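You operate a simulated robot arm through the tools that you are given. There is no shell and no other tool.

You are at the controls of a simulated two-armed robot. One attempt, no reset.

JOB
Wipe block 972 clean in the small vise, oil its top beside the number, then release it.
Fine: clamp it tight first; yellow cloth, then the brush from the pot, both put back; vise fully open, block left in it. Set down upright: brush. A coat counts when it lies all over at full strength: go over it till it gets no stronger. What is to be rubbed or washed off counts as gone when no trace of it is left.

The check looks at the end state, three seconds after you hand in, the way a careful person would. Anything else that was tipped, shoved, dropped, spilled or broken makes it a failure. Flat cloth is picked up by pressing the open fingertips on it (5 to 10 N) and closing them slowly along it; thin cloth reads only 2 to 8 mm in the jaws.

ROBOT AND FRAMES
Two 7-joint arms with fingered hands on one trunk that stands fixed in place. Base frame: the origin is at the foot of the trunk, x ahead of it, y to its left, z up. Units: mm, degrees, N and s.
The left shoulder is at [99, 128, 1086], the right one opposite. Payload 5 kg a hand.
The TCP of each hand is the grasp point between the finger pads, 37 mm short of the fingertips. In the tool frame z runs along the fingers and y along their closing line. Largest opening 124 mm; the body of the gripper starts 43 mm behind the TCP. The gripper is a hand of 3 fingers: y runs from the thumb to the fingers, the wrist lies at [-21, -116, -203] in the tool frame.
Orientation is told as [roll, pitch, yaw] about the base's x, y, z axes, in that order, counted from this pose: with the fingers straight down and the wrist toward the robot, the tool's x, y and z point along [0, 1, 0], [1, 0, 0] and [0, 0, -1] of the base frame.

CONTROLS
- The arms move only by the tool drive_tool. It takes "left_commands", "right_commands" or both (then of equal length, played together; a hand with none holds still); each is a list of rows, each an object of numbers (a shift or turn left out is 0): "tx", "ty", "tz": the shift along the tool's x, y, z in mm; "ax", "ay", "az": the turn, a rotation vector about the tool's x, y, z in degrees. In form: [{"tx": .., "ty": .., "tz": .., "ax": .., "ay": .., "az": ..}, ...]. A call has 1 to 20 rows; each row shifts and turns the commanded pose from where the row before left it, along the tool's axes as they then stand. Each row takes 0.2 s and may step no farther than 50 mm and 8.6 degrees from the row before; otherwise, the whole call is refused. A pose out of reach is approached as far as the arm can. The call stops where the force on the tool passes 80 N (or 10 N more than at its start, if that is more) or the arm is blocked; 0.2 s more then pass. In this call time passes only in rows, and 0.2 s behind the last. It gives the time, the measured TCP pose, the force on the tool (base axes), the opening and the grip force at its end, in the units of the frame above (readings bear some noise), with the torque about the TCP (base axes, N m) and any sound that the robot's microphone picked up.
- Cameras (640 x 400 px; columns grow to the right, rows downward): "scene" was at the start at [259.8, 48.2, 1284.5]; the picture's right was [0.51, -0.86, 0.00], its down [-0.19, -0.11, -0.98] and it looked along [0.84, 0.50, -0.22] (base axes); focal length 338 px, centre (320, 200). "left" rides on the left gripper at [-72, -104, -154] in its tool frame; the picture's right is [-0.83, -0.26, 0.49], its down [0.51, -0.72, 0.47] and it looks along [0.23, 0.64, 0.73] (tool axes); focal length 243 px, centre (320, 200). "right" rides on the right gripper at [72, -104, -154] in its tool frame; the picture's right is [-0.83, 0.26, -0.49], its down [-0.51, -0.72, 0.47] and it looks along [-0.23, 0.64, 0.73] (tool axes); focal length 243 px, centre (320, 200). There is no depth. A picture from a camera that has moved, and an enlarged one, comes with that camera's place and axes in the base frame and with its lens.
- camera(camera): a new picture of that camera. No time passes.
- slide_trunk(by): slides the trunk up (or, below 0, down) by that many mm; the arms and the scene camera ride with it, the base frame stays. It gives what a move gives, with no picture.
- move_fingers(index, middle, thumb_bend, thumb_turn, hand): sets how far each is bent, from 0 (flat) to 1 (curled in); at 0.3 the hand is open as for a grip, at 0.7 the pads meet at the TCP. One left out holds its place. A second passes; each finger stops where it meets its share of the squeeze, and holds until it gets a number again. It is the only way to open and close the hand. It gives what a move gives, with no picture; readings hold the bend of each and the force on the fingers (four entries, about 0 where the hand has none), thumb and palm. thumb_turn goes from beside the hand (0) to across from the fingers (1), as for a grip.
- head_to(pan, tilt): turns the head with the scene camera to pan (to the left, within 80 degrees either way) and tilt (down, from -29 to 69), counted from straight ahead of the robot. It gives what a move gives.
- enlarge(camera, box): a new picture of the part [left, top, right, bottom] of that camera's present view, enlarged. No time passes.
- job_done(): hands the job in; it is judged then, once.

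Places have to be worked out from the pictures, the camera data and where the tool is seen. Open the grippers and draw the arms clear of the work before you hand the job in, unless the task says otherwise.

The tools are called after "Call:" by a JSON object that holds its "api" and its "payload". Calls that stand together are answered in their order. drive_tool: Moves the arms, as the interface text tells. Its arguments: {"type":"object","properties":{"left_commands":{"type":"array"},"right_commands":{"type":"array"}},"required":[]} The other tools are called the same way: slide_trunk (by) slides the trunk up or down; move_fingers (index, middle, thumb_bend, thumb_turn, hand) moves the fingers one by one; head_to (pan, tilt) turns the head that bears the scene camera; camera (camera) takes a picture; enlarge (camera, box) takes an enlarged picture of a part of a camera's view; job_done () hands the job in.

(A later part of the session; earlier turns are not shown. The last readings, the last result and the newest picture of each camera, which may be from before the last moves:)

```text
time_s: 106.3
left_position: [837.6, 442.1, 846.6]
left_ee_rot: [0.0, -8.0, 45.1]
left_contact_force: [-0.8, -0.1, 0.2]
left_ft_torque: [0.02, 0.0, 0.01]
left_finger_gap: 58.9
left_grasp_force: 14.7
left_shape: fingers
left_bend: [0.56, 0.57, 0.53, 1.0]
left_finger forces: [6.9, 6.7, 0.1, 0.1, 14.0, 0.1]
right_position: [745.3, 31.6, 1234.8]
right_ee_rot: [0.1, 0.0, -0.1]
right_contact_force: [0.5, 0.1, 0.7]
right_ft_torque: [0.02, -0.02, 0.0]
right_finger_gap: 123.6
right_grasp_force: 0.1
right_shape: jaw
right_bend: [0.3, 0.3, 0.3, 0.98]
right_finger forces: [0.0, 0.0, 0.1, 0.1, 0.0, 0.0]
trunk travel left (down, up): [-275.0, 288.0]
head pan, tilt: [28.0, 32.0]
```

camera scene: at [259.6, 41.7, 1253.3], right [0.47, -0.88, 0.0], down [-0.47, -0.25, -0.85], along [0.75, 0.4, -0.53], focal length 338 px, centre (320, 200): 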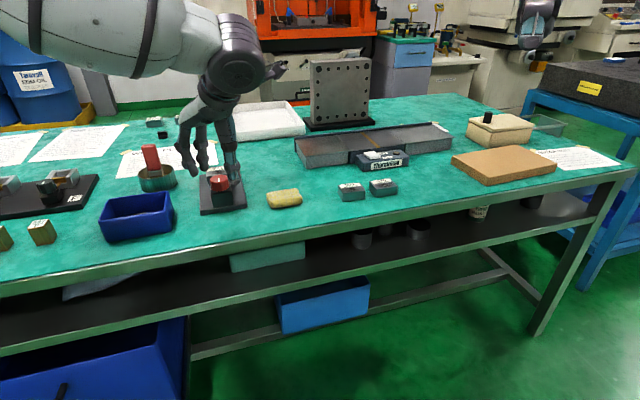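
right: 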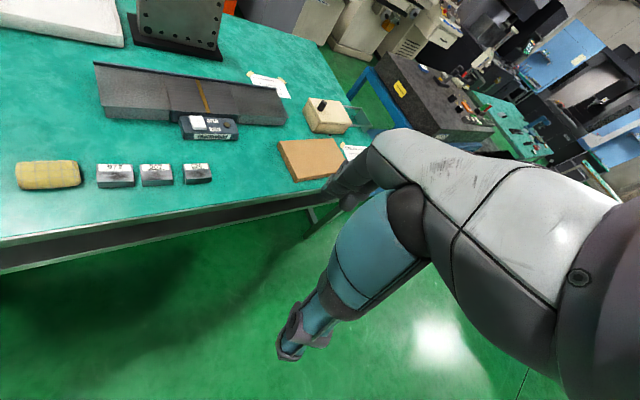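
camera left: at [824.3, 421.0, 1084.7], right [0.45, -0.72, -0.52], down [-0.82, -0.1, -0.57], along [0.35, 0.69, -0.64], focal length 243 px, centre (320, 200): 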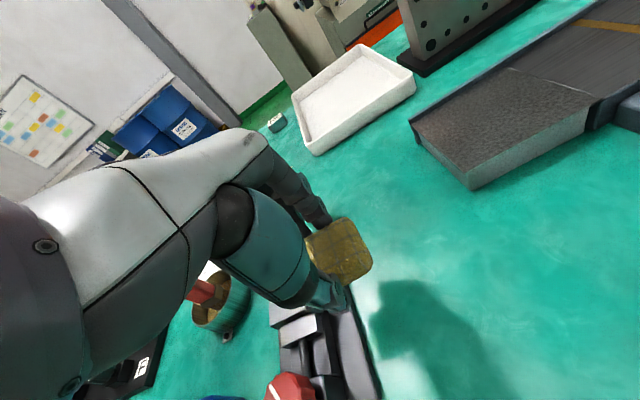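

Nearly down. One more millimetre, then I'll release.

Call:
{"api": "drive_tool", "payload": {"left_commands": [{"ty": -0.14, "tz": 0.99}]}}

Call:
{"api": "move_fingers", "payload": {"hand": "left", "index": 0.42, "middle": 0.42, "thumb_bend": 0.42}}

Call:
{"api": "drive_tool", "payload": {"left_commands": [{"ty": 2.8, "tz": -20}, {"ty": 5.6, "tz": -40}, {"ty": 5.6, "tz": -40}]}}

Call:
{"api": "enlarge", "payload": {"camera": "scene", "box": [180, 120, 400, 240]}}

```text
time_s: 106.7
left_position: [836.8, 441.1, 847.1]
left_ee_rot: [-0.1, -8.1, 45.2]
left_contact_force: [-0.4, 0.0, 4.1]
left_ft_torque: [-0.1, 0.12, -0.02]
left_finger_gap: 58.8
left_grasp_force: 16.3
left_shape: fingers
left_bend: [0.56, 0.57, 0.53, 1.0]
left_finger forces: [7.1, 7.1, 0.0, 0.1, 18.1, 0.0]
right_position: [744.9, 30.1, 1234.7]
right_ee_rot: [0.0, 0.0, 0.1]
right_contact_force: [0.0, 0.5, -0.4]
right_ft_torque: [0.05, -0.01, -0.04]
right_finger_gap: 123.6
right_grasp_force: 0.1
right_shape: jaw
right_bend: [0.3, 0.3, 0.3, 0.98]
right_finger forces: [0.0, 0.1, 0.0, 0.0, 0.1, 0.1]
trunk travel left (down, up): [-275.0, 288.0]
head pan, tilt: [28.0, 32.0]
```

```text
time_s: 107.7
left_position: [836.6, 441.0, 846.2]
left_ee_rot: [-0.1, -8.1, 45.0]
left_contact_force: [3.3, 3.1, 9.4]
left_ft_torque: [-0.28, 0.16, -0.02]
left_finger_gap: 87.1
left_grasp_force: 5.3
left_shape: fingers
left_bend: [0.42, 0.42, 0.45, 0.99]
left_finger forces: [0.0, 0.1, 0.0, 0.0, 9.7, 0.0]
right_position: [745.8, 29.9, 1236.7]
right_ee_rot: [0.0, 0.1, 0.0]
right_contact_force: [-0.3, -0.2, -0.3]
right_ft_torque: [0.02, -0.01, 0.0]
right_finger_gap: 123.7
right_grasp_force: 0.0
right_shape: jaw
right_bend: [0.3, 0.3, 0.3, 0.98]
right_finger forces: [0.1, 0.0, 0.0, 0.0, 0.0, 0.0]
trunk travel left (down, up): [-275.0, 288.0]
head pan, tilt: [28.0, 32.0]
```

```text
time_s: 108.5
left_position: [835.7, 441.3, 947.3]
left_ee_rot: [0.0, -8.0, 45.2]
left_contact_force: [-0.1, 0.1, 0.4]
left_ft_torque: [-0.06, -0.04, 0.0]
left_finger_gap: 92.0
left_grasp_force: 0.0
left_shape: fingers
left_bend: [0.42, 0.42, 0.42, 0.99]
left_finger forces: [0.1, 0.0, 0.0, 0.0, 0.1, 0.0]
right_position: [745.9, 30.4, 1234.1]
right_ee_rot: [0.0, 0.0, 0.0]
right_contact_force: [0.3, 0.0, 0.8]
right_ft_torque: [0.0, -0.02, -0.02]
right_finger_gap: 123.8
right_grasp_force: 0.1
right_shape: jaw
right_bend: [0.3, 0.3, 0.3, 0.98]
right_finger forces: [0.0, 0.1, 0.0, 0.1, 0.0, 0.0]
trunk travel left (down, up): [-275.0, 288.0]
head pan, tilt: [28.0, 32.0]
```

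```text
2.91 times, centred on (290, 180) of scene
camera zoom: at [258.1, 41.8, 1253.7], right [0.47, -0.88, 0.0], down [-0.47, -0.25, -0.85], along [0.75, 0.4, -0.53], focal length 982 px, centre (407, 258)
```

zoom: 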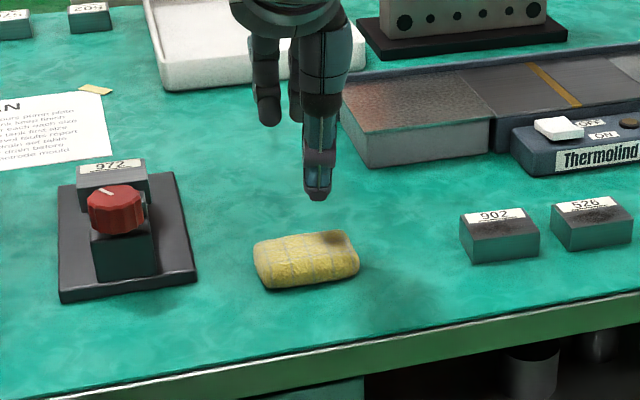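

The cloth is back on the bench in its place. Next the brush: I'll move the hand to a spot from which its camera sees the pot unobstructed.

Call:
{"api": "drive_tool", "payload": {"left_commands": [{"ax": 8}, {"tx": 40.65, "ty": -3.2, "tz": -8.8}, {"tx": 40.65, "ty": -3.2, "tz": -8.8}, {"tx": 40.65, "ty": -3.2, "tz": -8.8}, {"tx": 40.65, "ty": -3.2, "tz": -8.8}, {"tx": 40.65, "ty": -3.2, "tz": -8.8}, {"tx": 40.65, "ty": -3.2, "tz": -8.8}, {"az": -8}, {"az": -8}, {"az": -8}, {"az": -8}, {"az": -8}]}}

Call:
{"api": "camera", "payload": {"camera": "left"}}

Call:
{"api": "enlarge", "payload": {"camera": "left", "box": [310, 90, 450, 210]}}

Call:
{"api": "head_to", "payload": {"pan": 46, "tilt": 28}}

Call:
{"api": "camera", "payload": {"camera": "scene"}}

```text
time_s: 111.1
left_position: [650.8, 599.9, 998.2]
left_ee_rot: [0.0, 0.0, 85.2]
left_contact_force: [0.5, 0.0, -0.6]
left_ft_torque: [0.02, 0.05, 0.0]
left_finger_gap: 92.2
left_grasp_force: 0.1
left_shape: fingers
left_bend: [0.42, 0.42, 0.42, 0.99]
left_finger forces: [0.0, 0.1, 0.0, 0.1, 0.0, 0.0]
right_position: [745.9, 29.9, 1234.0]
right_ee_rot: [0.0, 0.0, 0.1]
right_contact_force: [0.6, -0.6, -0.1]
right_ft_torque: [-0.01, 0.0, -0.01]
right_finger_gap: 123.9
right_grasp_force: 0.1
right_shape: jaw
right_bend: [0.3, 0.3, 0.3, 0.98]
right_finger forces: [0.1, 0.1, 0.1, 0.0, 0.1, 0.0]
trunk travel left (down, up): [-275.0, 288.0]
head pan, tilt: [28.0, 32.0]
```

```text
taken
camera left: at [714.2, 489.7, 1150.6], right [0.81, -0.33, -0.49], down [-0.57, -0.68, -0.47], along [-0.18, 0.66, -0.73], focal length 243 px, centre (320, 200)
```

left: 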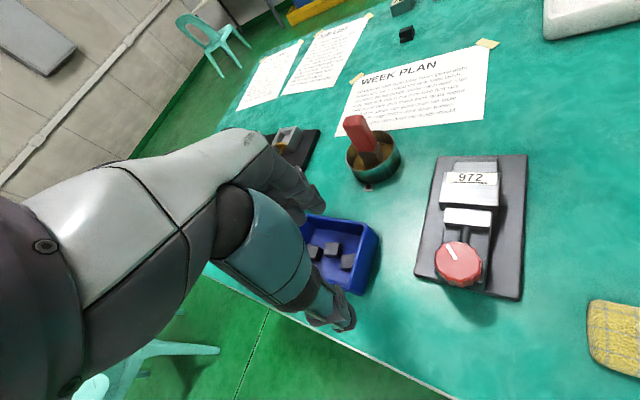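

```text
3.33 times, centred on (380, 150) of left
camera zoom: at [714.2, 489.7, 1150.6], right [0.81, -0.33, -0.49], down [-0.57, -0.68, -0.47], along [-0.18, 0.66, -0.73], focal length 809 px, centre (120, 367)
```

zoom: 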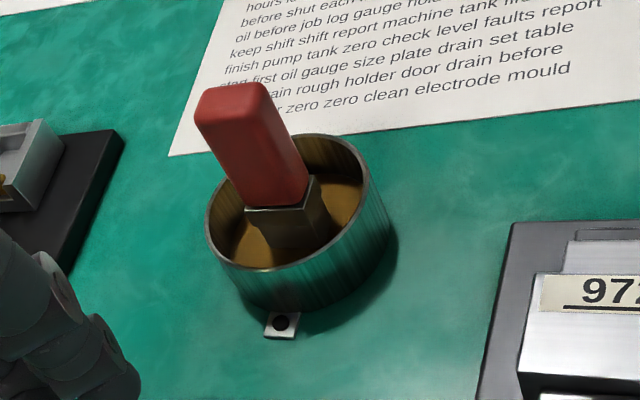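

```text
time_s: 111.9
left_position: [650.0, 600.2, 998.7]
left_ee_rot: [0.0, 0.0, 85.1]
left_contact_force: [0.1, 0.0, -0.4]
left_ft_torque: [0.0, 0.0, -0.02]
left_finger_gap: 92.1
left_grasp_force: 0.0
left_shape: fingers
left_bend: [0.42, 0.42, 0.42, 0.99]
left_finger forces: [0.0, 0.0, 0.0, 0.0, 0.1, 0.1]
right_position: [746.4, 31.2, 1234.9]
right_ee_rot: [0.0, 0.0, 0.0]
right_contact_force: [-0.5, -0.4, 0.3]
right_ft_torque: [0.01, 0.01, 0.01]
right_finger_gap: 123.6
right_grasp_force: 0.0
right_shape: jaw
right_bend: [0.3, 0.3, 0.3, 0.98]
right_finger forces: [0.1, 0.0, 0.1, 0.0, 0.0, 0.0]
trunk travel left (down, up): [-275.0, 288.0]
head pan, tilt: [46.0, 28.0]
```

```text
taken
camera scene: at [243.2, 65.7, 1259.8], right [0.72, -0.7, 0.0], down [-0.33, -0.34, -0.88], along [0.61, 0.63, -0.47], focal length 338 px, centre (320, 200)
```

scene: 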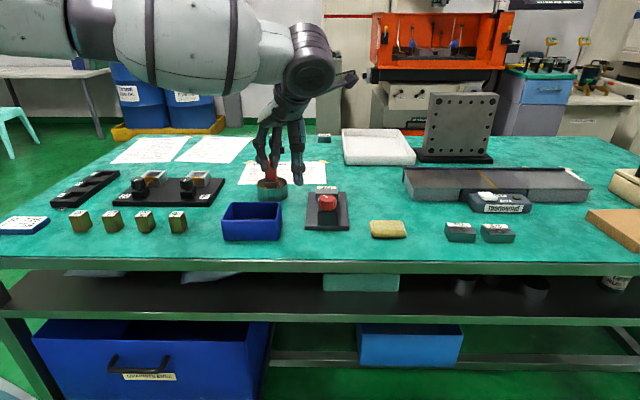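

The brush stands upright in the pot: a red rectangular handle about 64 mm tall, top at roughly [759, 793, 917], on a metal ferrule. I'll zoom in more to get its width, thickness and facing.

Call:
{"api": "enlarge", "payload": {"camera": "left", "box": [335, 105, 410, 200]}}

Call:
{"api": "enlarge", "payload": {"camera": "scene", "box": [240, 120, 320, 220]}}

```text
4.21 times, centred on (372, 152) of left
camera zoom: at [713.5, 489.5, 1151.1], right [0.8, -0.33, -0.49], down [-0.57, -0.68, -0.47], along [-0.18, 0.66, -0.73], focal length 1022 px, centre (99, 400)
```

zoom: 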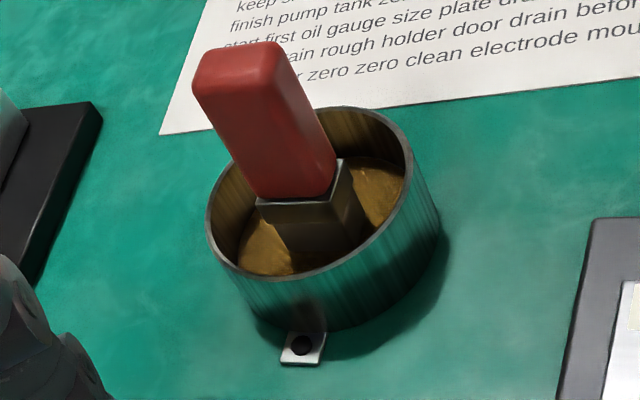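

```text
4.00 times, centred on (280, 170) of scene
camera zoom: at [243.2, 65.7, 1259.8], right [0.72, -0.7, 0.0], down [-0.33, -0.34, -0.88], along [0.61, 0.63, -0.47], focal length 1350 px, centre (480, 320)
```

zoom: 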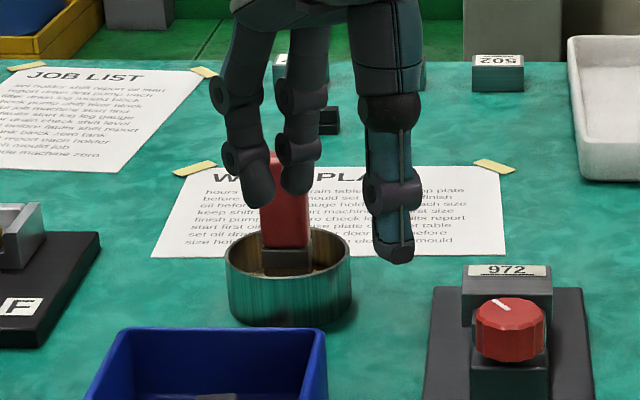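

The handle's faces line up with the bench: about 32 mm wide across (−45° direction) and 20 mm deep, centred near [758, 793]. The pot is too far for a vertical hand, so I'll use a side grip: yaw −45 with the fingers tilted 70° outward, and the trunk lowered 100 mm for reach. First I raise and reorient the hand in free space.

Call:
{"api": "drive_tool", "payload": {"left_commands": [{"tx": 8.8, "ty": -14.2, "tz": -40}, {"tx": 8.8, "ty": -14.2, "tz": -40}, {"tx": 8.8, "ty": -14.1, "tz": -40}, {"az": 8.125}, {"az": 8.125}, {"az": 8.125}, {"az": 8.125}, {"az": 8.125}, {"az": 8.125}, {"az": 8.125}, {"az": 8.125}, {"az": 8.125}, {"az": 8.125}, {"az": 8.125}, {"az": 8.125}, {"az": 8.125}, {"az": 8.125}, {"az": 8.125}, {"az": 8.125}]}}

Call:
{"api": "drive_tool", "payload": {"left_commands": [{"ay": 7.75}, {"ay": 7.75}, {"ay": 7.75}, {"ay": 7.75}, {"ay": 7.75}, {"ay": 7.75}, {"ay": 7.75}, {"ay": 7.75}, {"ay": 8}]}}

Call:
{"api": "camera", "payload": {"camera": "scene"}}

Call:
{"api": "camera", "payload": {"camera": "left"}}

```text
time_s: 115.9
left_position: [622.0, 559.6, 1118.7]
left_ee_rot: [0.0, 0.0, -45.0]
left_contact_force: [0.7, -0.3, 0.1]
left_ft_torque: [0.05, 0.0, 0.02]
left_finger_gap: 92.1
left_grasp_force: 0.1
left_shape: fingers
left_bend: [0.42, 0.42, 0.42, 0.99]
left_finger forces: [0.0, 0.0, 0.2, 0.1, 0.0, 0.0]
right_position: [746.9, 30.7, 1233.0]
right_ee_rot: [-0.1, 0.0, -0.1]
right_contact_force: [-0.1, -0.2, -0.3]
right_ft_torque: [-0.01, 0.03, -0.02]
right_finger_gap: 123.6
right_grasp_force: 0.0
right_shape: jaw
right_bend: [0.3, 0.3, 0.3, 0.98]
right_finger forces: [0.0, 0.0, 0.1, 0.0, 0.0, 0.1]
trunk travel left (down, up): [-275.0, 288.0]
head pan, tilt: [46.0, 28.0]
```

```text
time_s: 117.9
left_position: [620.5, 560.0, 1119.1]
left_ee_rot: [70.1, 0.0, -44.8]
left_contact_force: [-0.2, 0.5, 0.3]
left_ft_torque: [-0.02, -0.01, -0.01]
left_finger_gap: 91.8
left_grasp_force: 0.1
left_shape: fingers
left_bend: [0.42, 0.42, 0.42, 0.99]
left_finger forces: [0.0, 0.0, 0.0, 0.0, 0.0, 0.0]
right_position: [745.8, 30.9, 1233.7]
right_ee_rot: [0.0, -0.1, 0.1]
right_contact_force: [0.5, 0.4, 0.6]
right_ft_torque: [-0.01, 0.01, -0.04]
right_finger_gap: 123.5
right_grasp_force: 0.0
right_shape: jaw
right_bend: [0.3, 0.3, 0.3, 0.98]
right_finger forces: [0.0, 0.0, 0.0, 0.0, 0.0, 0.0]
trunk travel left (down, up): [-275.0, 288.0]
head pan, tilt: [46.0, 28.0]
```

```text
taken
camera scene: at [243.1, 66.1, 1259.8], right [0.72, -0.69, 0.0], down [-0.33, -0.34, -0.88], along [0.61, 0.64, -0.47], focal length 338 px, centre (320, 200)
```

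scene: 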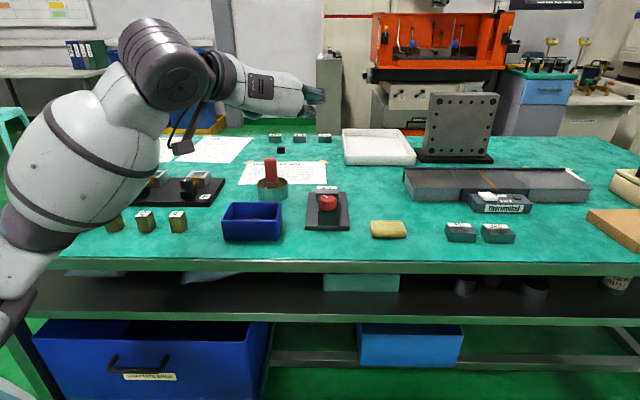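

```text
taken
camera left: at [427.7, 513.1, 1102.3], right [-0.06, 0.31, -0.95], down [-0.08, 0.95, 0.32], along [1.0, 0.09, -0.03], focal length 243 px, centre (320, 200)
```

left: 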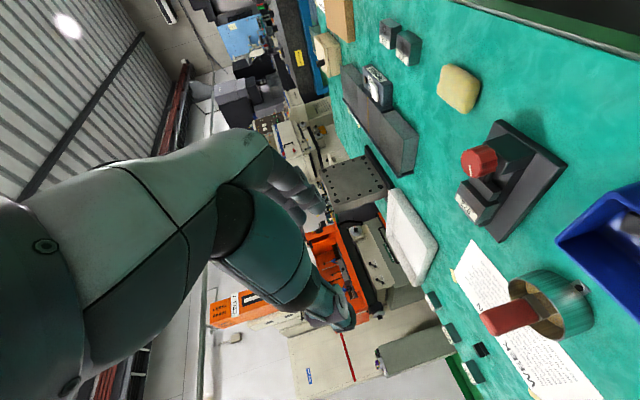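

The hand is in the side-grip orientation and this camera now sees the brush from the side. I'll enlarge both views of the brush to refine its place.

Call:
{"api": "enlarge", "payload": {"camera": "left", "box": [460, 250, 610, 360]}}

Call:
{"api": "enlarge", "payload": {"camera": "scene", "box": [240, 145, 320, 215]}}

```text
3.64 times, centred on (535, 305) of left
camera zoom: at [427.7, 513.1, 1102.3], right [-0.06, 0.31, -0.95], down [-0.08, 0.95, 0.32], along [1.0, 0.09, -0.03], focal length 882 px, centre (-462, -182)
```

zoom: 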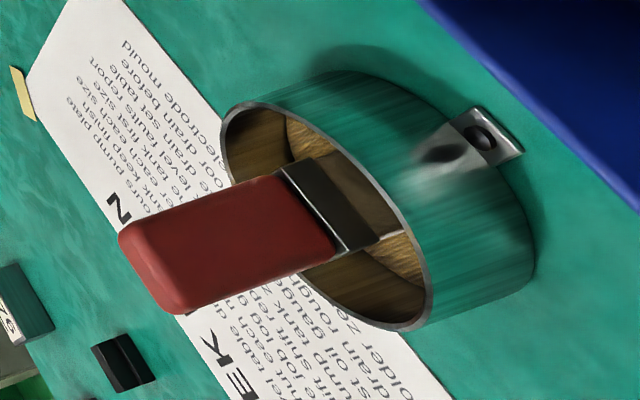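

```text
5.71 times, centred on (280, 180) of scene
camera zoom: at [243.1, 66.1, 1259.8], right [0.72, -0.69, 0.0], down [-0.33, -0.34, -0.88], along [0.61, 0.64, -0.47], focal length 1929 px, centre (549, 314)
```

zoom: 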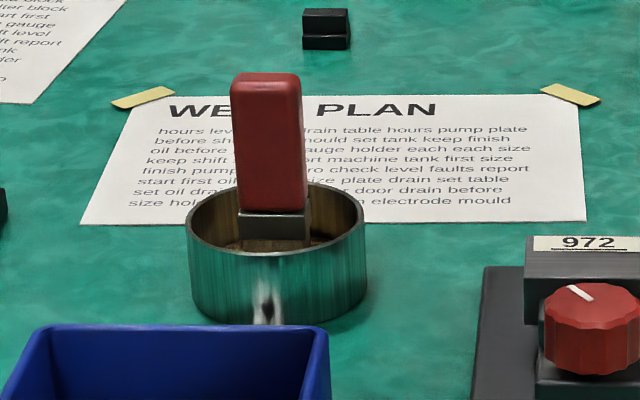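

Both views agree that the handle is vertical, about 32 mm wide, centred near [756.5, 795.5], spanning z≈853–919. Now I'll lower the trunk 100 mm while the hand is high and clear.

Call:
{"api": "slide_trunk", "payload": {"by": -100}}

Call:
{"api": "camera", "payload": {"camera": "scene"}}

Call:
{"api": "camera", "payload": {"camera": "right"}}

```text
time_s: 119.2
left_position: [619.3, 560.1, 1020.7]
left_ee_rot: [70.1, -0.1, -44.9]
left_contact_force: [-0.8, -0.3, 0.7]
left_ft_torque: [0.01, -0.03, -0.04]
left_finger_gap: 91.9
left_grasp_force: 0.0
left_shape: fingers
left_bend: [0.42, 0.42, 0.42, 0.99]
left_finger forces: [0.0, 0.0, 0.1, 0.0, 0.1, 0.0]
right_position: [745.3, 30.6, 1136.4]
right_ee_rot: [-0.1, -0.2, 0.0]
right_contact_force: [0.0, -0.6, -0.5]
right_ft_torque: [0.01, -0.05, 0.02]
right_finger_gap: 123.4
right_grasp_force: 0.0
right_shape: jaw
right_bend: [0.3, 0.3, 0.3, 0.98]
right_finger forces: [0.0, 0.0, 0.1, 0.0, 0.0, 0.0]
trunk travel left (down, up): [-175.0, 388.0]
head pan, tilt: [46.0, 28.0]
```

```text
taken
camera scene: at [276.4, 65.6, 1148.2], right [0.72, -0.69, 0.0], down [-0.33, -0.34, -0.88], along [0.61, 0.64, -0.47], focal length 338 px, centre (320, 200)
```

scene: 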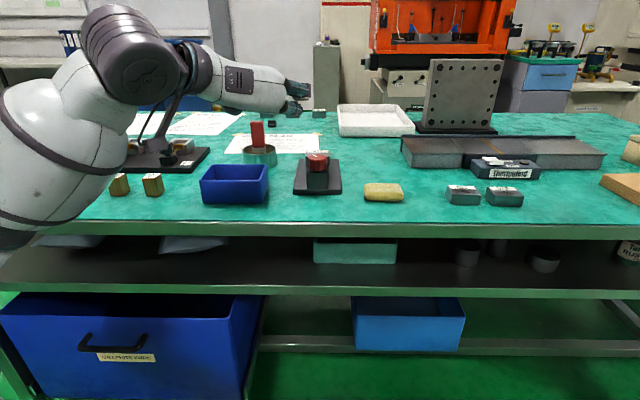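

```text
taken
camera right: at [641.5, 102.7, 1288.9], right [0.26, -0.83, 0.49], down [-0.72, -0.51, -0.47], along [0.64, -0.23, -0.73], focal length 243 px, centre (320, 200)
```

right: 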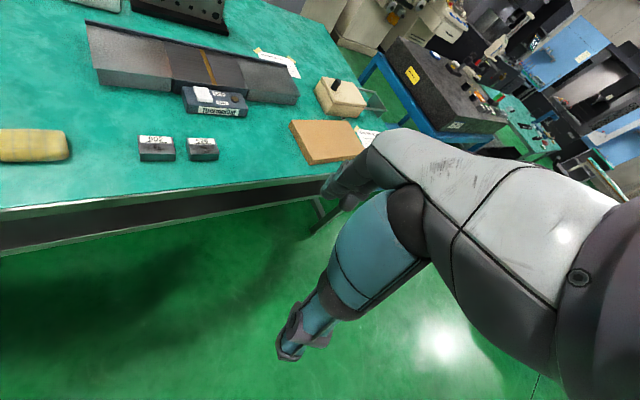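

The trunk is lowered and the arm stays clear of the bench. I'll move the open hand out toward the brush, staying above the handle top.

Call:
{"api": "drive_tool", "payload": {"left_commands": [{"tx": 7.98, "ty": -11.58, "tz": 39.5}, {"tx": 7.98, "ty": -11.58, "tz": 39.5}, {"tx": 7.98, "ty": -11.58, "tz": 39.5}, {"tx": 7.98, "ty": -11.58, "tz": 39.5}, {"tx": 7.98, "ty": -11.58, "tz": 39.5}]}}

Call:
{"api": "camera", "payload": {"camera": "scene"}}

Call:
{"api": "camera", "payload": {"camera": "left"}}

```text
time_s: 120.4
left_position: [719.3, 742.7, 989.0]
left_ee_rot: [70.0, 0.0, -44.8]
left_contact_force: [-0.4, 1.5, -1.0]
left_ft_torque: [0.02, -0.03, 0.0]
left_finger_gap: 92.1
left_grasp_force: 0.0
left_shape: fingers
left_bend: [0.42, 0.42, 0.42, 0.99]
left_finger forces: [0.0, 0.0, 0.1, 0.0, 0.1, 0.0]
right_position: [746.5, 31.6, 1134.8]
right_ee_rot: [0.0, -0.1, 0.0]
right_contact_force: [0.3, -0.5, 0.1]
right_ft_torque: [0.0, -0.01, 0.01]
right_finger_gap: 123.7
right_grasp_force: 0.1
right_shape: jaw
right_bend: [0.3, 0.3, 0.3, 0.98]
right_finger forces: [0.0, 0.0, 0.1, 0.0, 0.1, 0.0]
trunk travel left (down, up): [-175.0, 388.0]
head pan, tilt: [46.0, 28.0]
```

```text
taken
camera scene: at [277.6, 66.3, 1147.7], right [0.72, -0.69, 0.0], down [-0.33, -0.34, -0.88], along [0.61, 0.63, -0.47], focal length 338 px, centre (320, 200)
```

scene: 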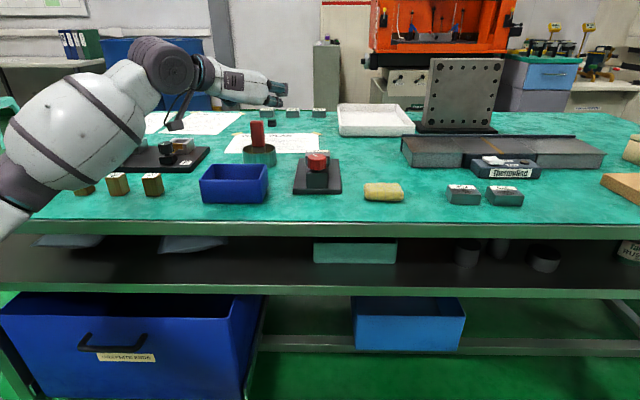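

```text
taken
camera left: at [525.8, 695.3, 971.3], right [-0.06, 0.31, -0.95], down [-0.08, 0.95, 0.31], along [1.0, 0.09, -0.03], focal length 243 px, centre (320, 200)
```

left: 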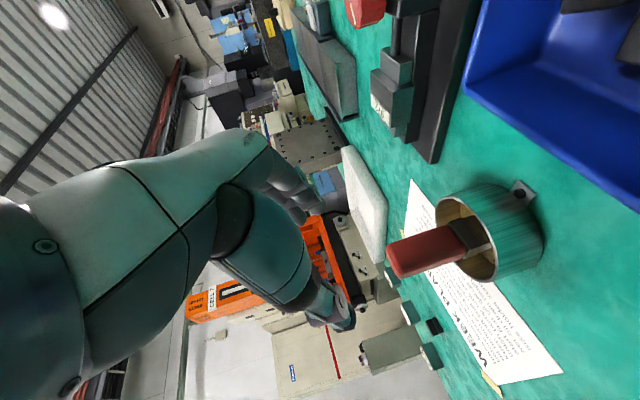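

The closer view matches my estimate of the handle within a few millimetres (predicted (415, 251), seen about (421, 251)). I'll go to the point right above, with the handle between thumb and fingers.

Call:
{"api": "drive_tool", "payload": {"left_commands": [{"tx": 10, "ty": -10.6, "tz": 39.2}]}}

Call:
{"api": "camera", "payload": {"camera": "left"}}

Call:
{"api": "enlarge", "payload": {"camera": "scene", "box": [180, 60, 340, 190]}}

```text
time_s: 120.8
left_position: [742.1, 779.8, 982.2]
left_ee_rot: [69.9, 0.0, -44.8]
left_contact_force: [0.0, 0.5, -0.2]
left_ft_torque: [0.01, 0.01, -0.02]
left_finger_gap: 91.9
left_grasp_force: 0.1
left_shape: fingers
left_bend: [0.42, 0.42, 0.42, 0.99]
left_finger forces: [0.0, 0.1, 0.0, 0.1, 0.1, 0.1]
right_position: [747.2, 32.3, 1133.7]
right_ee_rot: [0.0, 0.1, -0.1]
right_contact_force: [-0.8, -0.3, 0.3]
right_ft_torque: [0.01, 0.0, -0.02]
right_finger_gap: 123.8
right_grasp_force: 0.0
right_shape: jaw
right_bend: [0.3, 0.3, 0.3, 0.98]
right_finger forces: [0.1, 0.0, 0.0, 0.0, 0.1, 0.1]
trunk travel left (down, up): [-175.0, 388.0]
head pan, tilt: [46.0, 28.0]
```

```text
taken
camera left: at [548.6, 732.3, 965.5], right [-0.06, 0.31, -0.95], down [-0.08, 0.95, 0.31], along [1.0, 0.09, -0.03], focal length 243 px, centre (320, 200)
```

left: 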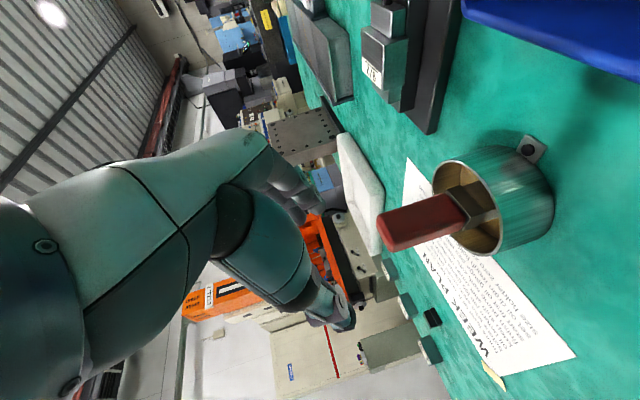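

```text
3.08 times, centred on (260, 125) of scene
camera zoom: at [278.0, 66.6, 1147.5], right [0.72, -0.69, 0.0], down [-0.33, -0.34, -0.88], along [0.61, 0.63, -0.47], focal length 1039 px, centre (505, 431)
```

zoom: 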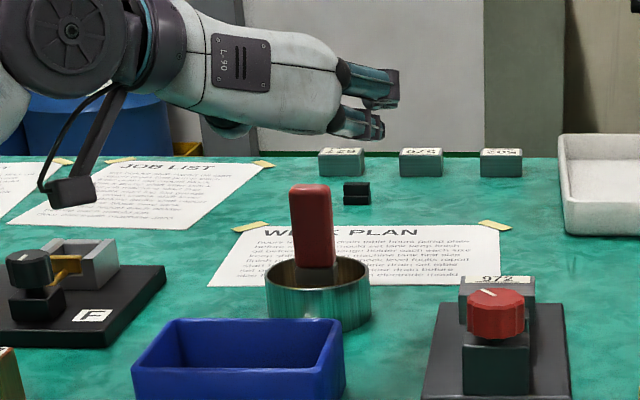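

The reach is fine and the handle lies midway between thumb and fingers. I'll descend straight down 57 mm with the handle passing between them, then look.

Call:
{"api": "drive_tool", "payload": {"left_commands": [{"tx": -17.9, "tz": 6.5}, {"tx": -17.9, "tz": 6.5}, {"tx": -17.9, "tz": 6.5}]}}

Call:
{"api": "camera", "payload": {"camera": "left"}}

Call:
{"api": "enlarge", "payload": {"camera": "scene", "box": [180, 60, 340, 190]}}

```text
time_s: 121.6
left_position: [741.3, 779.4, 928.3]
left_ee_rot: [70.1, 0.0, -44.8]
left_contact_force: [-0.1, 0.7, -0.6]
left_ft_torque: [0.02, -0.03, 0.02]
left_finger_gap: 91.8
left_grasp_force: 0.1
left_shape: fingers
left_bend: [0.42, 0.42, 0.42, 0.99]
left_finger forces: [0.1, 0.1, 0.0, 0.0, 0.0, 0.0]
right_position: [746.2, 31.9, 1134.2]
right_ee_rot: [0.0, 0.0, 0.0]
right_contact_force: [0.5, 0.0, 1.0]
right_ft_torque: [-0.04, -0.01, 0.02]
right_finger_gap: 123.9
right_grasp_force: 0.0
right_shape: jaw
right_bend: [0.3, 0.3, 0.3, 0.98]
right_finger forces: [0.0, 0.1, 0.0, 0.1, 0.0, 0.1]
trunk travel left (down, up): [-175.0, 388.0]
head pan, tilt: [46.0, 28.0]
```

```text
taken
camera left: at [547.0, 732.2, 911.0], right [-0.06, 0.31, -0.95], down [-0.08, 0.95, 0.32], along [1.0, 0.09, -0.03], focal length 243 px, centre (320, 200)
```

left: 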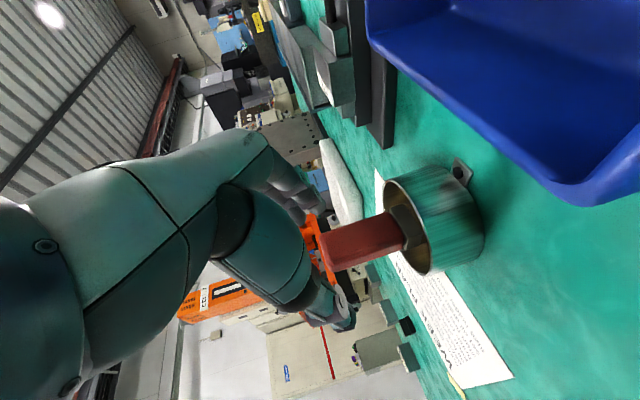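

```text
3.08 times, centred on (260, 125) of scene
camera zoom: at [277.4, 66.2, 1147.8], right [0.72, -0.69, 0.0], down [-0.33, -0.34, -0.88], along [0.61, 0.64, -0.47], focal length 1039 px, centre (505, 431)
```

zoom: 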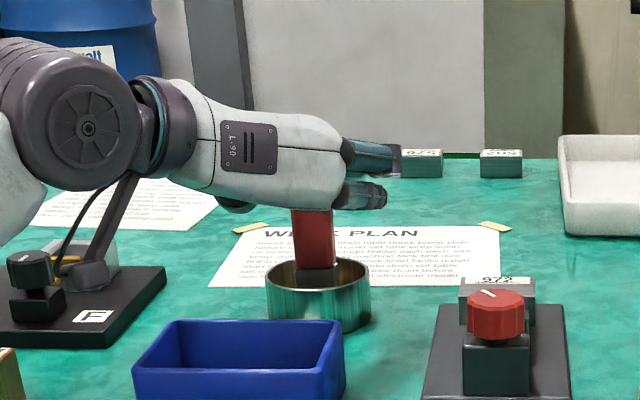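

The handle's top is entering between thumb and fingers, centred. I'll descend the last 29 mm to grip height.

Call:
{"api": "drive_tool", "payload": {"left_commands": [{"tx": -13.6, "tz": 4.95}, {"tx": -13.6, "tz": 4.95}]}}

Call:
{"api": "camera", "payload": {"camera": "left"}}

Call:
{"api": "enlarge", "payload": {"camera": "scene", "box": [180, 80, 340, 200]}}

```text
time_s: 122.2
left_position: [741.5, 778.5, 899.4]
left_ee_rot: [70.0, -0.1, -44.7]
left_contact_force: [0.1, 0.4, -0.3]
left_ft_torque: [0.02, 0.01, 0.0]
left_finger_gap: 91.9
left_grasp_force: 0.0
left_shape: fingers
left_bend: [0.42, 0.42, 0.42, 0.99]
left_finger forces: [0.0, 0.1, 0.0, 0.1, 0.1, 0.1]
right_position: [747.0, 31.3, 1135.0]
right_ee_rot: [0.1, 0.0, 0.0]
right_contact_force: [-0.4, 0.5, 1.2]
right_ft_torque: [-0.01, 0.0, 0.01]
right_finger_gap: 123.7
right_grasp_force: 0.1
right_shape: jaw
right_bend: [0.3, 0.3, 0.3, 0.98]
right_finger forces: [0.0, 0.0, 0.0, 0.1, 0.1, 0.1]
trunk travel left (down, up): [-175.0, 388.0]
head pan, tilt: [46.0, 28.0]
```

```text
taken
camera left: at [548.0, 731.5, 882.4], right [-0.06, 0.31, -0.95], down [-0.08, 0.95, 0.32], along [1.0, 0.09, -0.03], focal length 243 px, centre (320, 200)
```

left: 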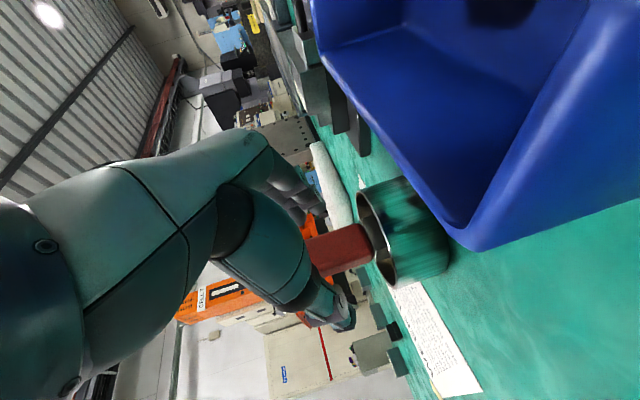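

```text
3.33 times, centred on (260, 140) of scene
camera zoom: at [277.3, 65.8, 1147.8], right [0.72, -0.69, 0.0], down [-0.33, -0.34, -0.88], along [0.61, 0.64, -0.47], focal length 1125 px, centre (520, 400)
```

zoom: 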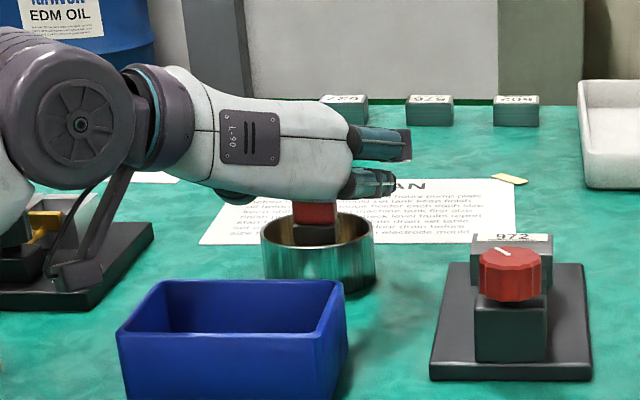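

The handle is inside the grip and nothing is touching. I'll close the fingers on it gently.

Call:
{"api": "move_fingers", "payload": {"hand": "left", "index": 0.56, "middle": 0.56, "thumb_bend": 0.56}}

Call:
{"api": "enlarge", "payload": {"camera": "left", "box": [250, 160, 410, 340]}}

Call:
{"api": "enlarge", "payload": {"camera": "scene", "box": [220, 100, 320, 180]}}

```text
time_s: 123.2
left_position: [740.8, 779.0, 898.9]
left_ee_rot: [69.9, -0.1, -44.8]
left_contact_force: [0.5, -0.7, 0.1]
left_ft_torque: [0.02, 0.03, -0.03]
left_finger_gap: 49.5
left_grasp_force: 0.0
left_shape: fingers
left_bend: [0.56, 0.56, 0.56, 1.0]
left_finger forces: [0.0, 0.0, 0.1, 0.0, 0.0, 0.0]
right_position: [746.2, 30.6, 1134.1]
right_ee_rot: [0.1, 0.0, 0.0]
right_contact_force: [0.3, 0.2, 0.2]
right_ft_torque: [0.03, -0.01, 0.0]
right_finger_gap: 123.7
right_grasp_force: 0.1
right_shape: jaw
right_bend: [0.3, 0.3, 0.3, 0.98]
right_finger forces: [0.1, 0.0, 0.0, 0.0, 0.0, 0.0]
trunk travel left (down, up): [-175.0, 388.0]
head pan, tilt: [46.0, 28.0]
```

```text
2.22 times, centred on (330, 250) of left
camera zoom: at [547.8, 731.4, 882.4], right [-0.06, 0.31, -0.95], down [-0.08, 0.95, 0.32], along [1.0, 0.09, -0.03], focal length 539 px, centre (298, 89)
```

zoom: 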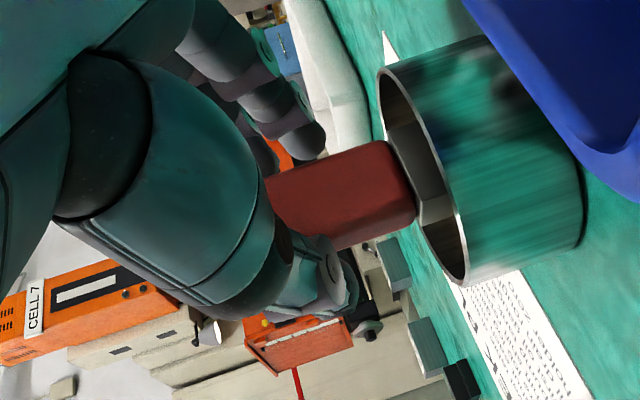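

```text
5.00 times, centred on (270, 140) of scene
camera zoom: at [277.2, 65.8, 1147.8], right [0.72, -0.69, 0.0], down [-0.33, -0.34, -0.88], along [0.61, 0.64, -0.47], focal length 1688 px, centre (570, 500)
```

zoom: 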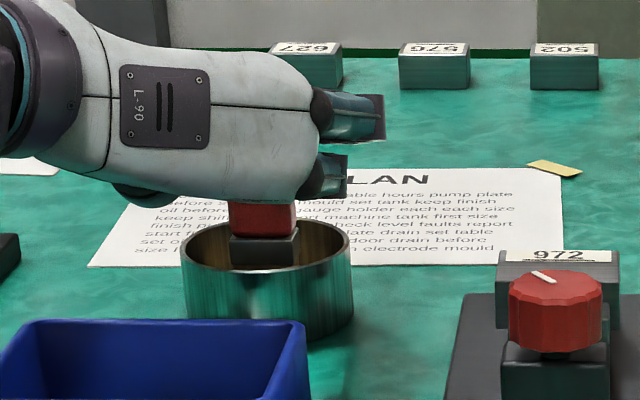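

No contact yet at 49.5 mm. I'll close further in steps.

Call:
{"api": "move_fingers", "payload": {"hand": "left", "index": 0.63, "middle": 0.63, "thumb_bend": 0.63}}

Call:
{"api": "enlarge", "payload": {"camera": "left", "box": [250, 160, 410, 340]}}

```text
time_s: 124.2
left_position: [741.5, 779.0, 897.7]
left_ee_rot: [70.1, 0.0, -44.9]
left_contact_force: [0.4, 0.3, 0.4]
left_ft_torque: [0.0, -0.03, 0.02]
left_finger_gap: 36.5
left_grasp_force: 4.3
left_shape: fingers
left_bend: [0.61, 0.61, 0.6, 1.0]
left_finger forces: [2.2, 2.4, 0.0, 0.0, 4.6, 0.1]
right_position: [746.4, 31.6, 1133.8]
right_ee_rot: [0.0, 0.0, 0.0]
right_contact_force: [0.1, -0.4, 0.0]
right_ft_torque: [-0.02, 0.0, 0.01]
right_finger_gap: 123.8
right_grasp_force: 0.0
right_shape: jaw
right_bend: [0.3, 0.3, 0.3, 0.98]
right_finger forces: [0.1, 0.0, 0.0, 0.1, 0.0, 0.0]
trunk travel left (down, up): [-175.0, 388.0]
head pan, tilt: [46.0, 28.0]
```

```text
2.22 times, centred on (330, 250) of left
camera zoom: at [547.9, 731.5, 882.3], right [-0.06, 0.31, -0.95], down [-0.08, 0.95, 0.32], along [1.0, 0.09, -0.03], focal length 539 px, centre (298, 89)
```

zoom: 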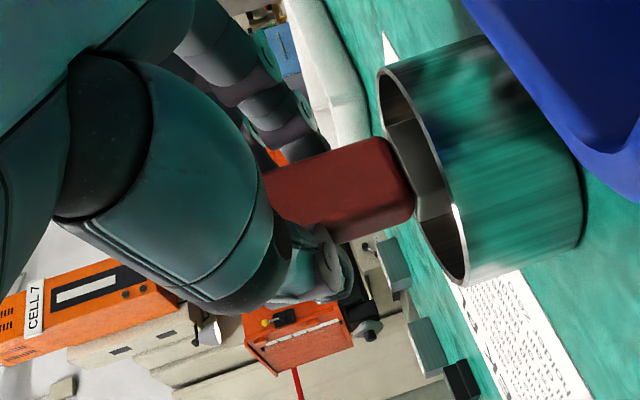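

Symmetric contact on the handle. I'll squeeze to a firm grip and lift a little to test.

Call:
{"api": "move_fingers", "payload": {"hand": "left", "index": 0.72, "middle": 0.72, "thumb_bend": 0.72}}

Call:
{"api": "drive_tool", "payload": {"left_commands": [{"tx": 4.7, "tz": -1.71}, {"tx": 4.7, "tz": -1.71}]}}

Call:
{"api": "enlarge", "payload": {"camera": "scene", "box": [220, 100, 320, 180]}}

Call:
{"api": "enlarge", "payload": {"camera": "left", "box": [250, 160, 410, 340]}}

```text
time_s: 125.2
left_position: [740.9, 779.1, 899.8]
left_ee_rot: [70.0, -0.1, -44.7]
left_contact_force: [0.6, -1.3, 0.4]
left_ft_torque: [0.02, -0.03, -0.04]
left_finger_gap: 34.3
left_grasp_force: 20.2
left_shape: fingers
left_bend: [0.62, 0.65, 0.6, 1.0]
left_finger forces: [10.9, 9.5, 0.0, 0.1, 20.3, 0.0]
right_position: [746.1, 30.2, 1135.3]
right_ee_rot: [0.0, 0.0, 0.1]
right_contact_force: [-0.6, -0.5, 0.9]
right_ft_torque: [0.01, -0.01, -0.02]
right_finger_gap: 123.3
right_grasp_force: 0.0
right_shape: jaw
right_bend: [0.3, 0.3, 0.3, 0.98]
right_finger forces: [0.0, 0.0, 0.0, 0.0, 0.0, 0.0]
trunk travel left (down, up): [-175.0, 388.0]
head pan, tilt: [46.0, 28.0]
```

```text
time_s: 125.8
left_position: [741.3, 779.7, 909.4]
left_ee_rot: [70.0, 0.0, -44.8]
left_contact_force: [0.0, -0.4, -0.9]
left_ft_torque: [0.02, 0.02, 0.02]
left_finger_gap: 34.4
left_grasp_force: 20.3
left_shape: fingers
left_bend: [0.62, 0.65, 0.6, 1.0]
left_finger forces: [11.0, 9.4, 0.0, 0.1, 20.3, 0.0]
right_position: [747.2, 30.3, 1134.5]
right_ee_rot: [0.0, -0.1, -0.1]
right_contact_force: [-0.2, -0.2, -0.5]
right_ft_torque: [-0.04, 0.0, 0.02]
right_finger_gap: 123.6
right_grasp_force: 0.0
right_shape: jaw
right_bend: [0.3, 0.3, 0.3, 0.98]
right_finger forces: [0.0, 0.0, 0.1, 0.0, 0.0, 0.0]
trunk travel left (down, up): [-175.0, 388.0]
head pan, tilt: [46.0, 28.0]
```

```text
5.00 times, centred on (270, 140) of scene
camera zoom: at [277.2, 65.8, 1147.9], right [0.72, -0.69, 0.0], down [-0.33, -0.34, -0.88], along [0.61, 0.64, -0.47], focal length 1688 px, centre (570, 500)
```

zoom: 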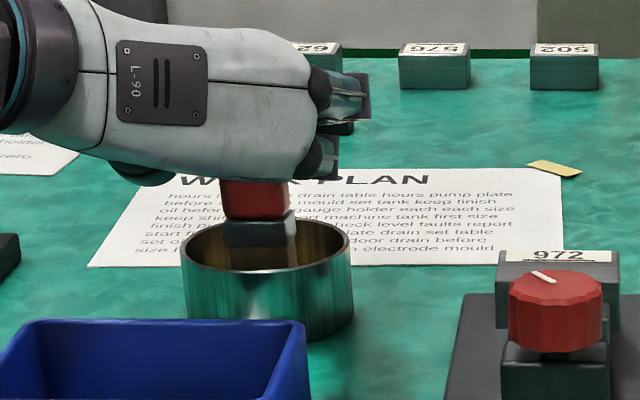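

```text
2.22 times, centred on (330, 250) of left
camera zoom: at [547.7, 731.5, 892.7], right [-0.06, 0.31, -0.95], down [-0.08, 0.95, 0.32], along [1.0, 0.09, -0.03], focal length 539 px, centre (298, 89)
```

zoom: 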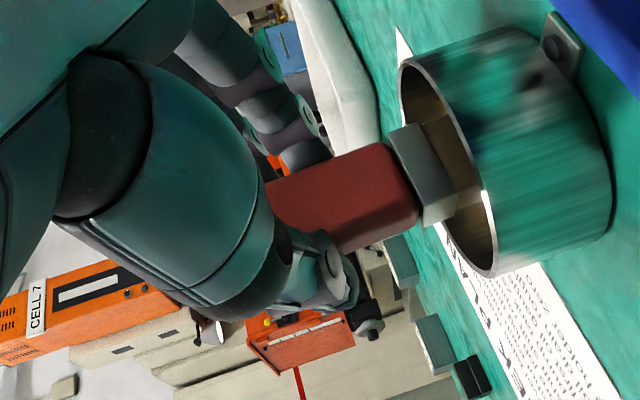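

The brush comes up with the hand, upright. I'll lift it slowly out of the oil to just above the rim and wait a moment for drips to fall into the pot.

Call:
{"api": "drive_tool", "payload": {"left_commands": [{"tx": 9.4, "tz": -3.42}, {"tx": 9.4, "tz": -3.42}, {"tx": 9.4, "tz": -3.42}, {"tx": 9.4, "tz": -3.42}, {"tx": 9.4, "tz": -3.42}, {"tx": 0}, {"tx": 0}, {"tx": 0}, {"tx": 0}, {"tx": 0}]}}

Call:
{"api": "enlarge", "payload": {"camera": "scene", "box": [220, 80, 320, 180]}}

Call:
{"api": "enlarge", "payload": {"camera": "left", "box": [270, 140, 490, 340]}}

```text
time_s: 128.0
left_position: [741.2, 778.7, 958.5]
left_ee_rot: [70.0, 0.1, -44.9]
left_contact_force: [-0.4, 0.5, -1.3]
left_ft_torque: [-0.01, 0.03, 0.01]
left_finger_gap: 34.6
left_grasp_force: 20.4
left_shape: fingers
left_bend: [0.62, 0.65, 0.6, 1.0]
left_finger forces: [10.9, 9.2, 0.1, 0.0, 20.4, 0.1]
right_position: [746.1, 30.9, 1133.3]
right_ee_rot: [0.1, 0.1, 0.0]
right_contact_force: [0.2, 0.0, 0.6]
right_ft_torque: [-0.02, 0.0, 0.01]
right_finger_gap: 123.6
right_grasp_force: 0.0
right_shape: jaw
right_bend: [0.3, 0.3, 0.3, 0.98]
right_finger forces: [0.1, 0.0, 0.0, 0.0, 0.1, 0.1]
trunk travel left (down, up): [-175.0, 388.0]
head pan, tilt: [46.0, 28.0]
```

```text
4.00 times, centred on (270, 130) of scene
camera zoom: at [277.3, 65.9, 1147.8], right [0.72, -0.69, 0.0], down [-0.33, -0.34, -0.88], along [0.61, 0.64, -0.47], focal length 1350 px, centre (520, 480)
```

zoom: 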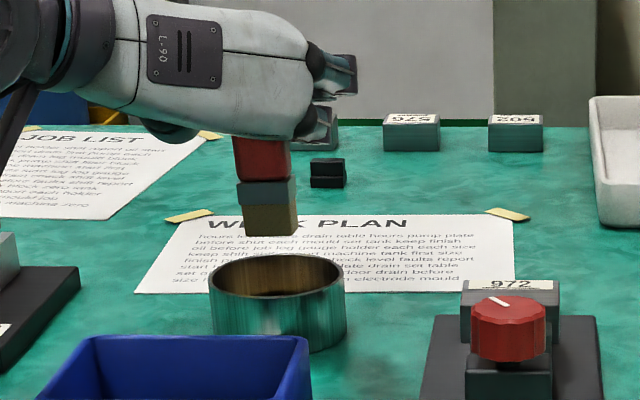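

```text
2.00 times, centred on (380, 240) of left
camera zoom: at [548.5, 730.8, 942.0], right [-0.06, 0.31, -0.95], down [-0.08, 0.95, 0.32], along [1.0, 0.09, -0.03], focal length 485 px, centre (200, 120)
```

zoom: 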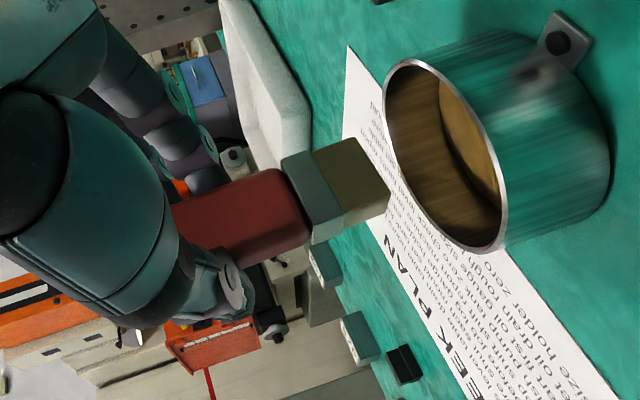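

The brush hangs upright with clean edges: handle, ferrule and about 25 mm of oily bristles, whose tip is about 90 mm below the TCP. I'll lift it to clear everything and carry it over the clamped block.

Call:
{"api": "drive_tool", "payload": {"left_commands": [{"tx": 39.5, "tz": -14.4}, {"tx": -7.5, "ty": 39.25, "tz": -20.7}, {"tx": -7.5, "ty": 39.25, "tz": -20.7}, {"tx": -7.5, "ty": 39.25, "tz": -20.7}, {"tx": -7.6, "ty": 39.25, "tz": -20.6}]}}

Call:
{"api": "camera", "payload": {"camera": "left"}}

Call:
{"api": "camera", "payload": {"camera": "scene"}}

Call:
{"api": "enlarge", "payload": {"camera": "scene", "box": [260, 90, 380, 200]}}

```text
time_s: 129.2
left_position: [790.3, 605.4, 1002.7]
left_ee_rot: [70.1, 0.2, -44.8]
left_contact_force: [0.3, -0.6, -0.4]
left_ft_torque: [0.0, 0.03, 0.03]
left_finger_gap: 34.5
left_grasp_force: 19.5
left_shape: fingers
left_bend: [0.71, 0.65, 0.6, 1.0]
left_finger forces: [10.8, 9.3, 0.0, 0.0, 19.9, 0.0]
right_position: [746.3, 29.0, 1134.5]
right_ee_rot: [0.0, 0.0, 0.0]
right_contact_force: [-0.4, -0.6, 0.6]
right_ft_torque: [0.07, -0.02, 0.0]
right_finger_gap: 123.6
right_grasp_force: 0.0
right_shape: jaw
right_bend: [0.3, 0.3, 0.3, 0.98]
right_finger forces: [0.0, 0.0, 0.0, 0.0, 0.0, 0.1]
trunk travel left (down, up): [-175.0, 388.0]
head pan, tilt: [46.0, 28.0]
```

```text
taken
camera left: at [596.8, 557.7, 986.1], right [-0.06, 0.31, -0.95], down [-0.08, 0.94, 0.32], along [1.0, 0.09, -0.03], focal length 243 px, centre (320, 200)
```

left: 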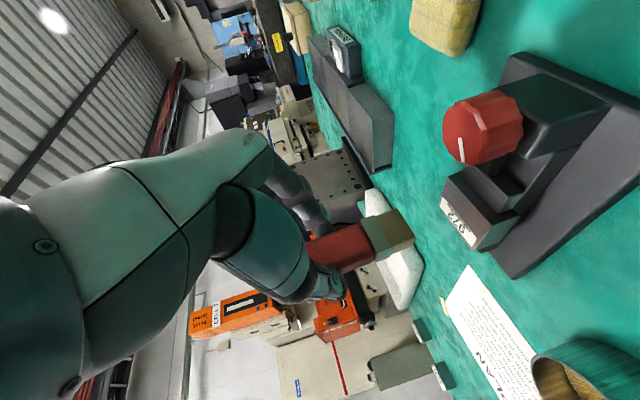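

```text
taken
camera scene: at [277.0, 64.0, 1148.1], right [0.72, -0.69, 0.0], down [-0.33, -0.34, -0.88], along [0.61, 0.64, -0.47], focal length 338 px, centre (320, 200)
```

scene: 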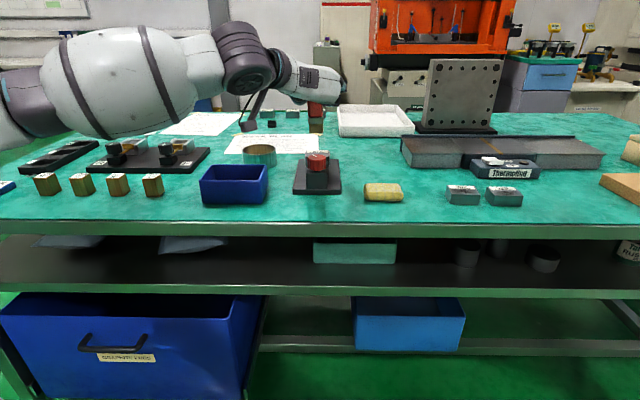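

```text
3.64 times, centred on (320, 145) of scene
camera zoom: at [277.0, 64.0, 1148.1], right [0.72, -0.69, 0.0], down [-0.33, -0.34, -0.88], along [0.61, 0.64, -0.47], focal length 1227 px, centre (320, 400)
```

zoom: 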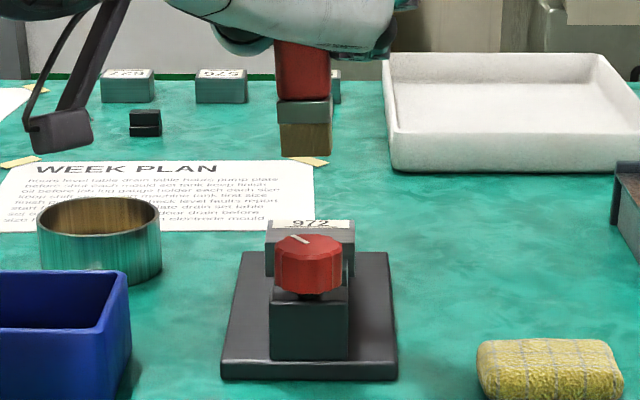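

The brush is over the block and hangs about 3 mm left of its middle. I'll correct that and lower 38 mm so the bristles are about 10 mm above the block, then check the front-back position.

Call:
{"api": "drive_tool", "payload": {"left_commands": [{"tx": -17.85, "ty": 1.5, "tz": 6.5}, {"tx": -17.85, "ty": 1.5, "tz": 6.5}]}}

Call:
{"api": "enlarge", "payload": {"camera": "left", "box": [310, 120, 510, 300]}}

Call:
{"api": "enlarge", "payload": {"camera": "scene", "box": [280, 100, 360, 180]}}

```text
time_s: 129.8
left_position: [792.4, 604.7, 962.1]
left_ee_rot: [70.0, 0.0, -44.8]
left_contact_force: [-0.2, 0.2, -0.4]
left_ft_torque: [-0.04, 0.05, -0.04]
left_finger_gap: 34.6
left_grasp_force: 20.5
left_shape: fingers
left_bend: [0.71, 0.65, 0.6, 1.0]
left_finger forces: [10.8, 9.2, 0.0, 0.0, 20.0, 0.0]
right_position: [746.0, 31.6, 1134.3]
right_ee_rot: [0.0, 0.0, 0.0]
right_contact_force: [-0.5, -0.8, 0.1]
right_ft_torque: [-0.02, 0.04, 0.05]
right_finger_gap: 123.6
right_grasp_force: 0.0
right_shape: jaw
right_bend: [0.3, 0.3, 0.3, 0.98]
right_finger forces: [0.0, 0.0, 0.1, 0.1, 0.0, 0.0]
trunk travel left (down, up): [-175.0, 388.0]
head pan, tilt: [46.0, 28.0]
```

```text
2.22 times, centred on (410, 210) of left
camera zoom: at [598.9, 557.4, 946.5], right [-0.06, 0.31, -0.95], down [-0.08, 0.95, 0.32], along [1.0, 0.09, -0.03], focal length 539 px, centre (120, 178)
```

zoom: 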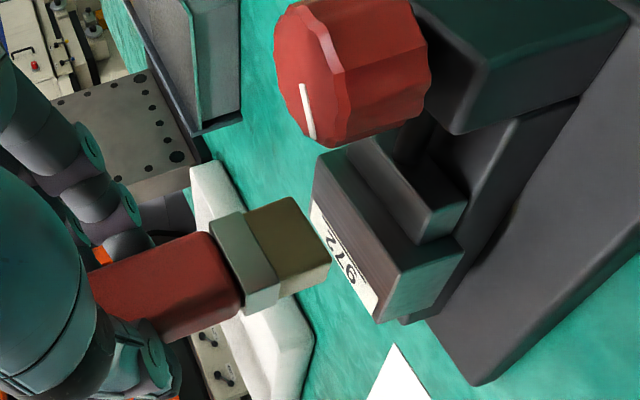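

```text
5.00 times, centred on (320, 140) of scene
camera zoom: at [277.3, 66.2, 1147.8], right [0.72, -0.69, 0.0], down [-0.33, -0.34, -0.88], along [0.61, 0.64, -0.47], focal length 1688 px, centre (320, 500)
```

zoom: 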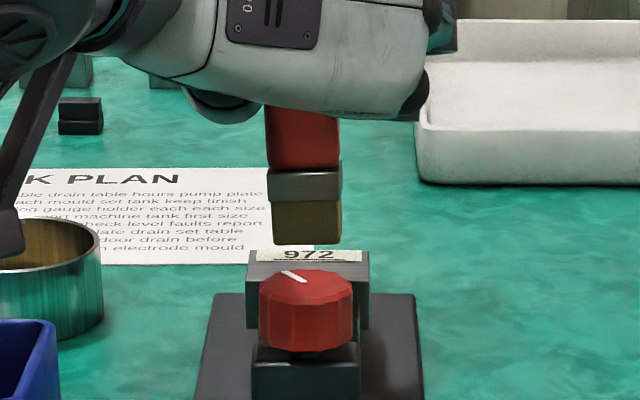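

I'll zoom closer in the left view to judge the bristles' position over the block's top face.

Call:
{"api": "enlarge", "payload": {"camera": "left", "box": [390, 170, 470, 280]}}

```text
3.64 times, centred on (430, 225) of left
camera zoom: at [598.9, 557.4, 946.5], right [-0.06, 0.31, -0.95], down [-0.08, 0.95, 0.32], along [1.0, 0.09, -0.03], focal length 882 px, centre (-80, 109)
```

zoom: 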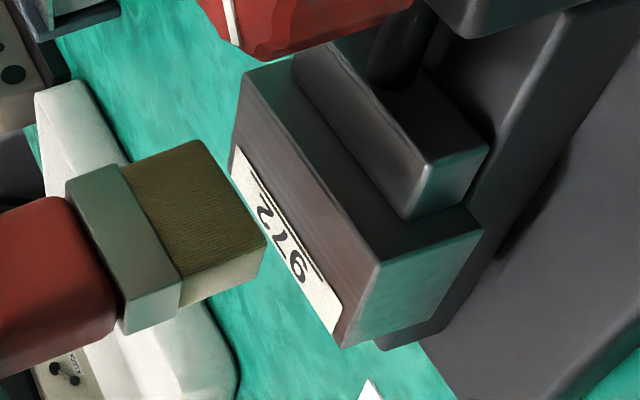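

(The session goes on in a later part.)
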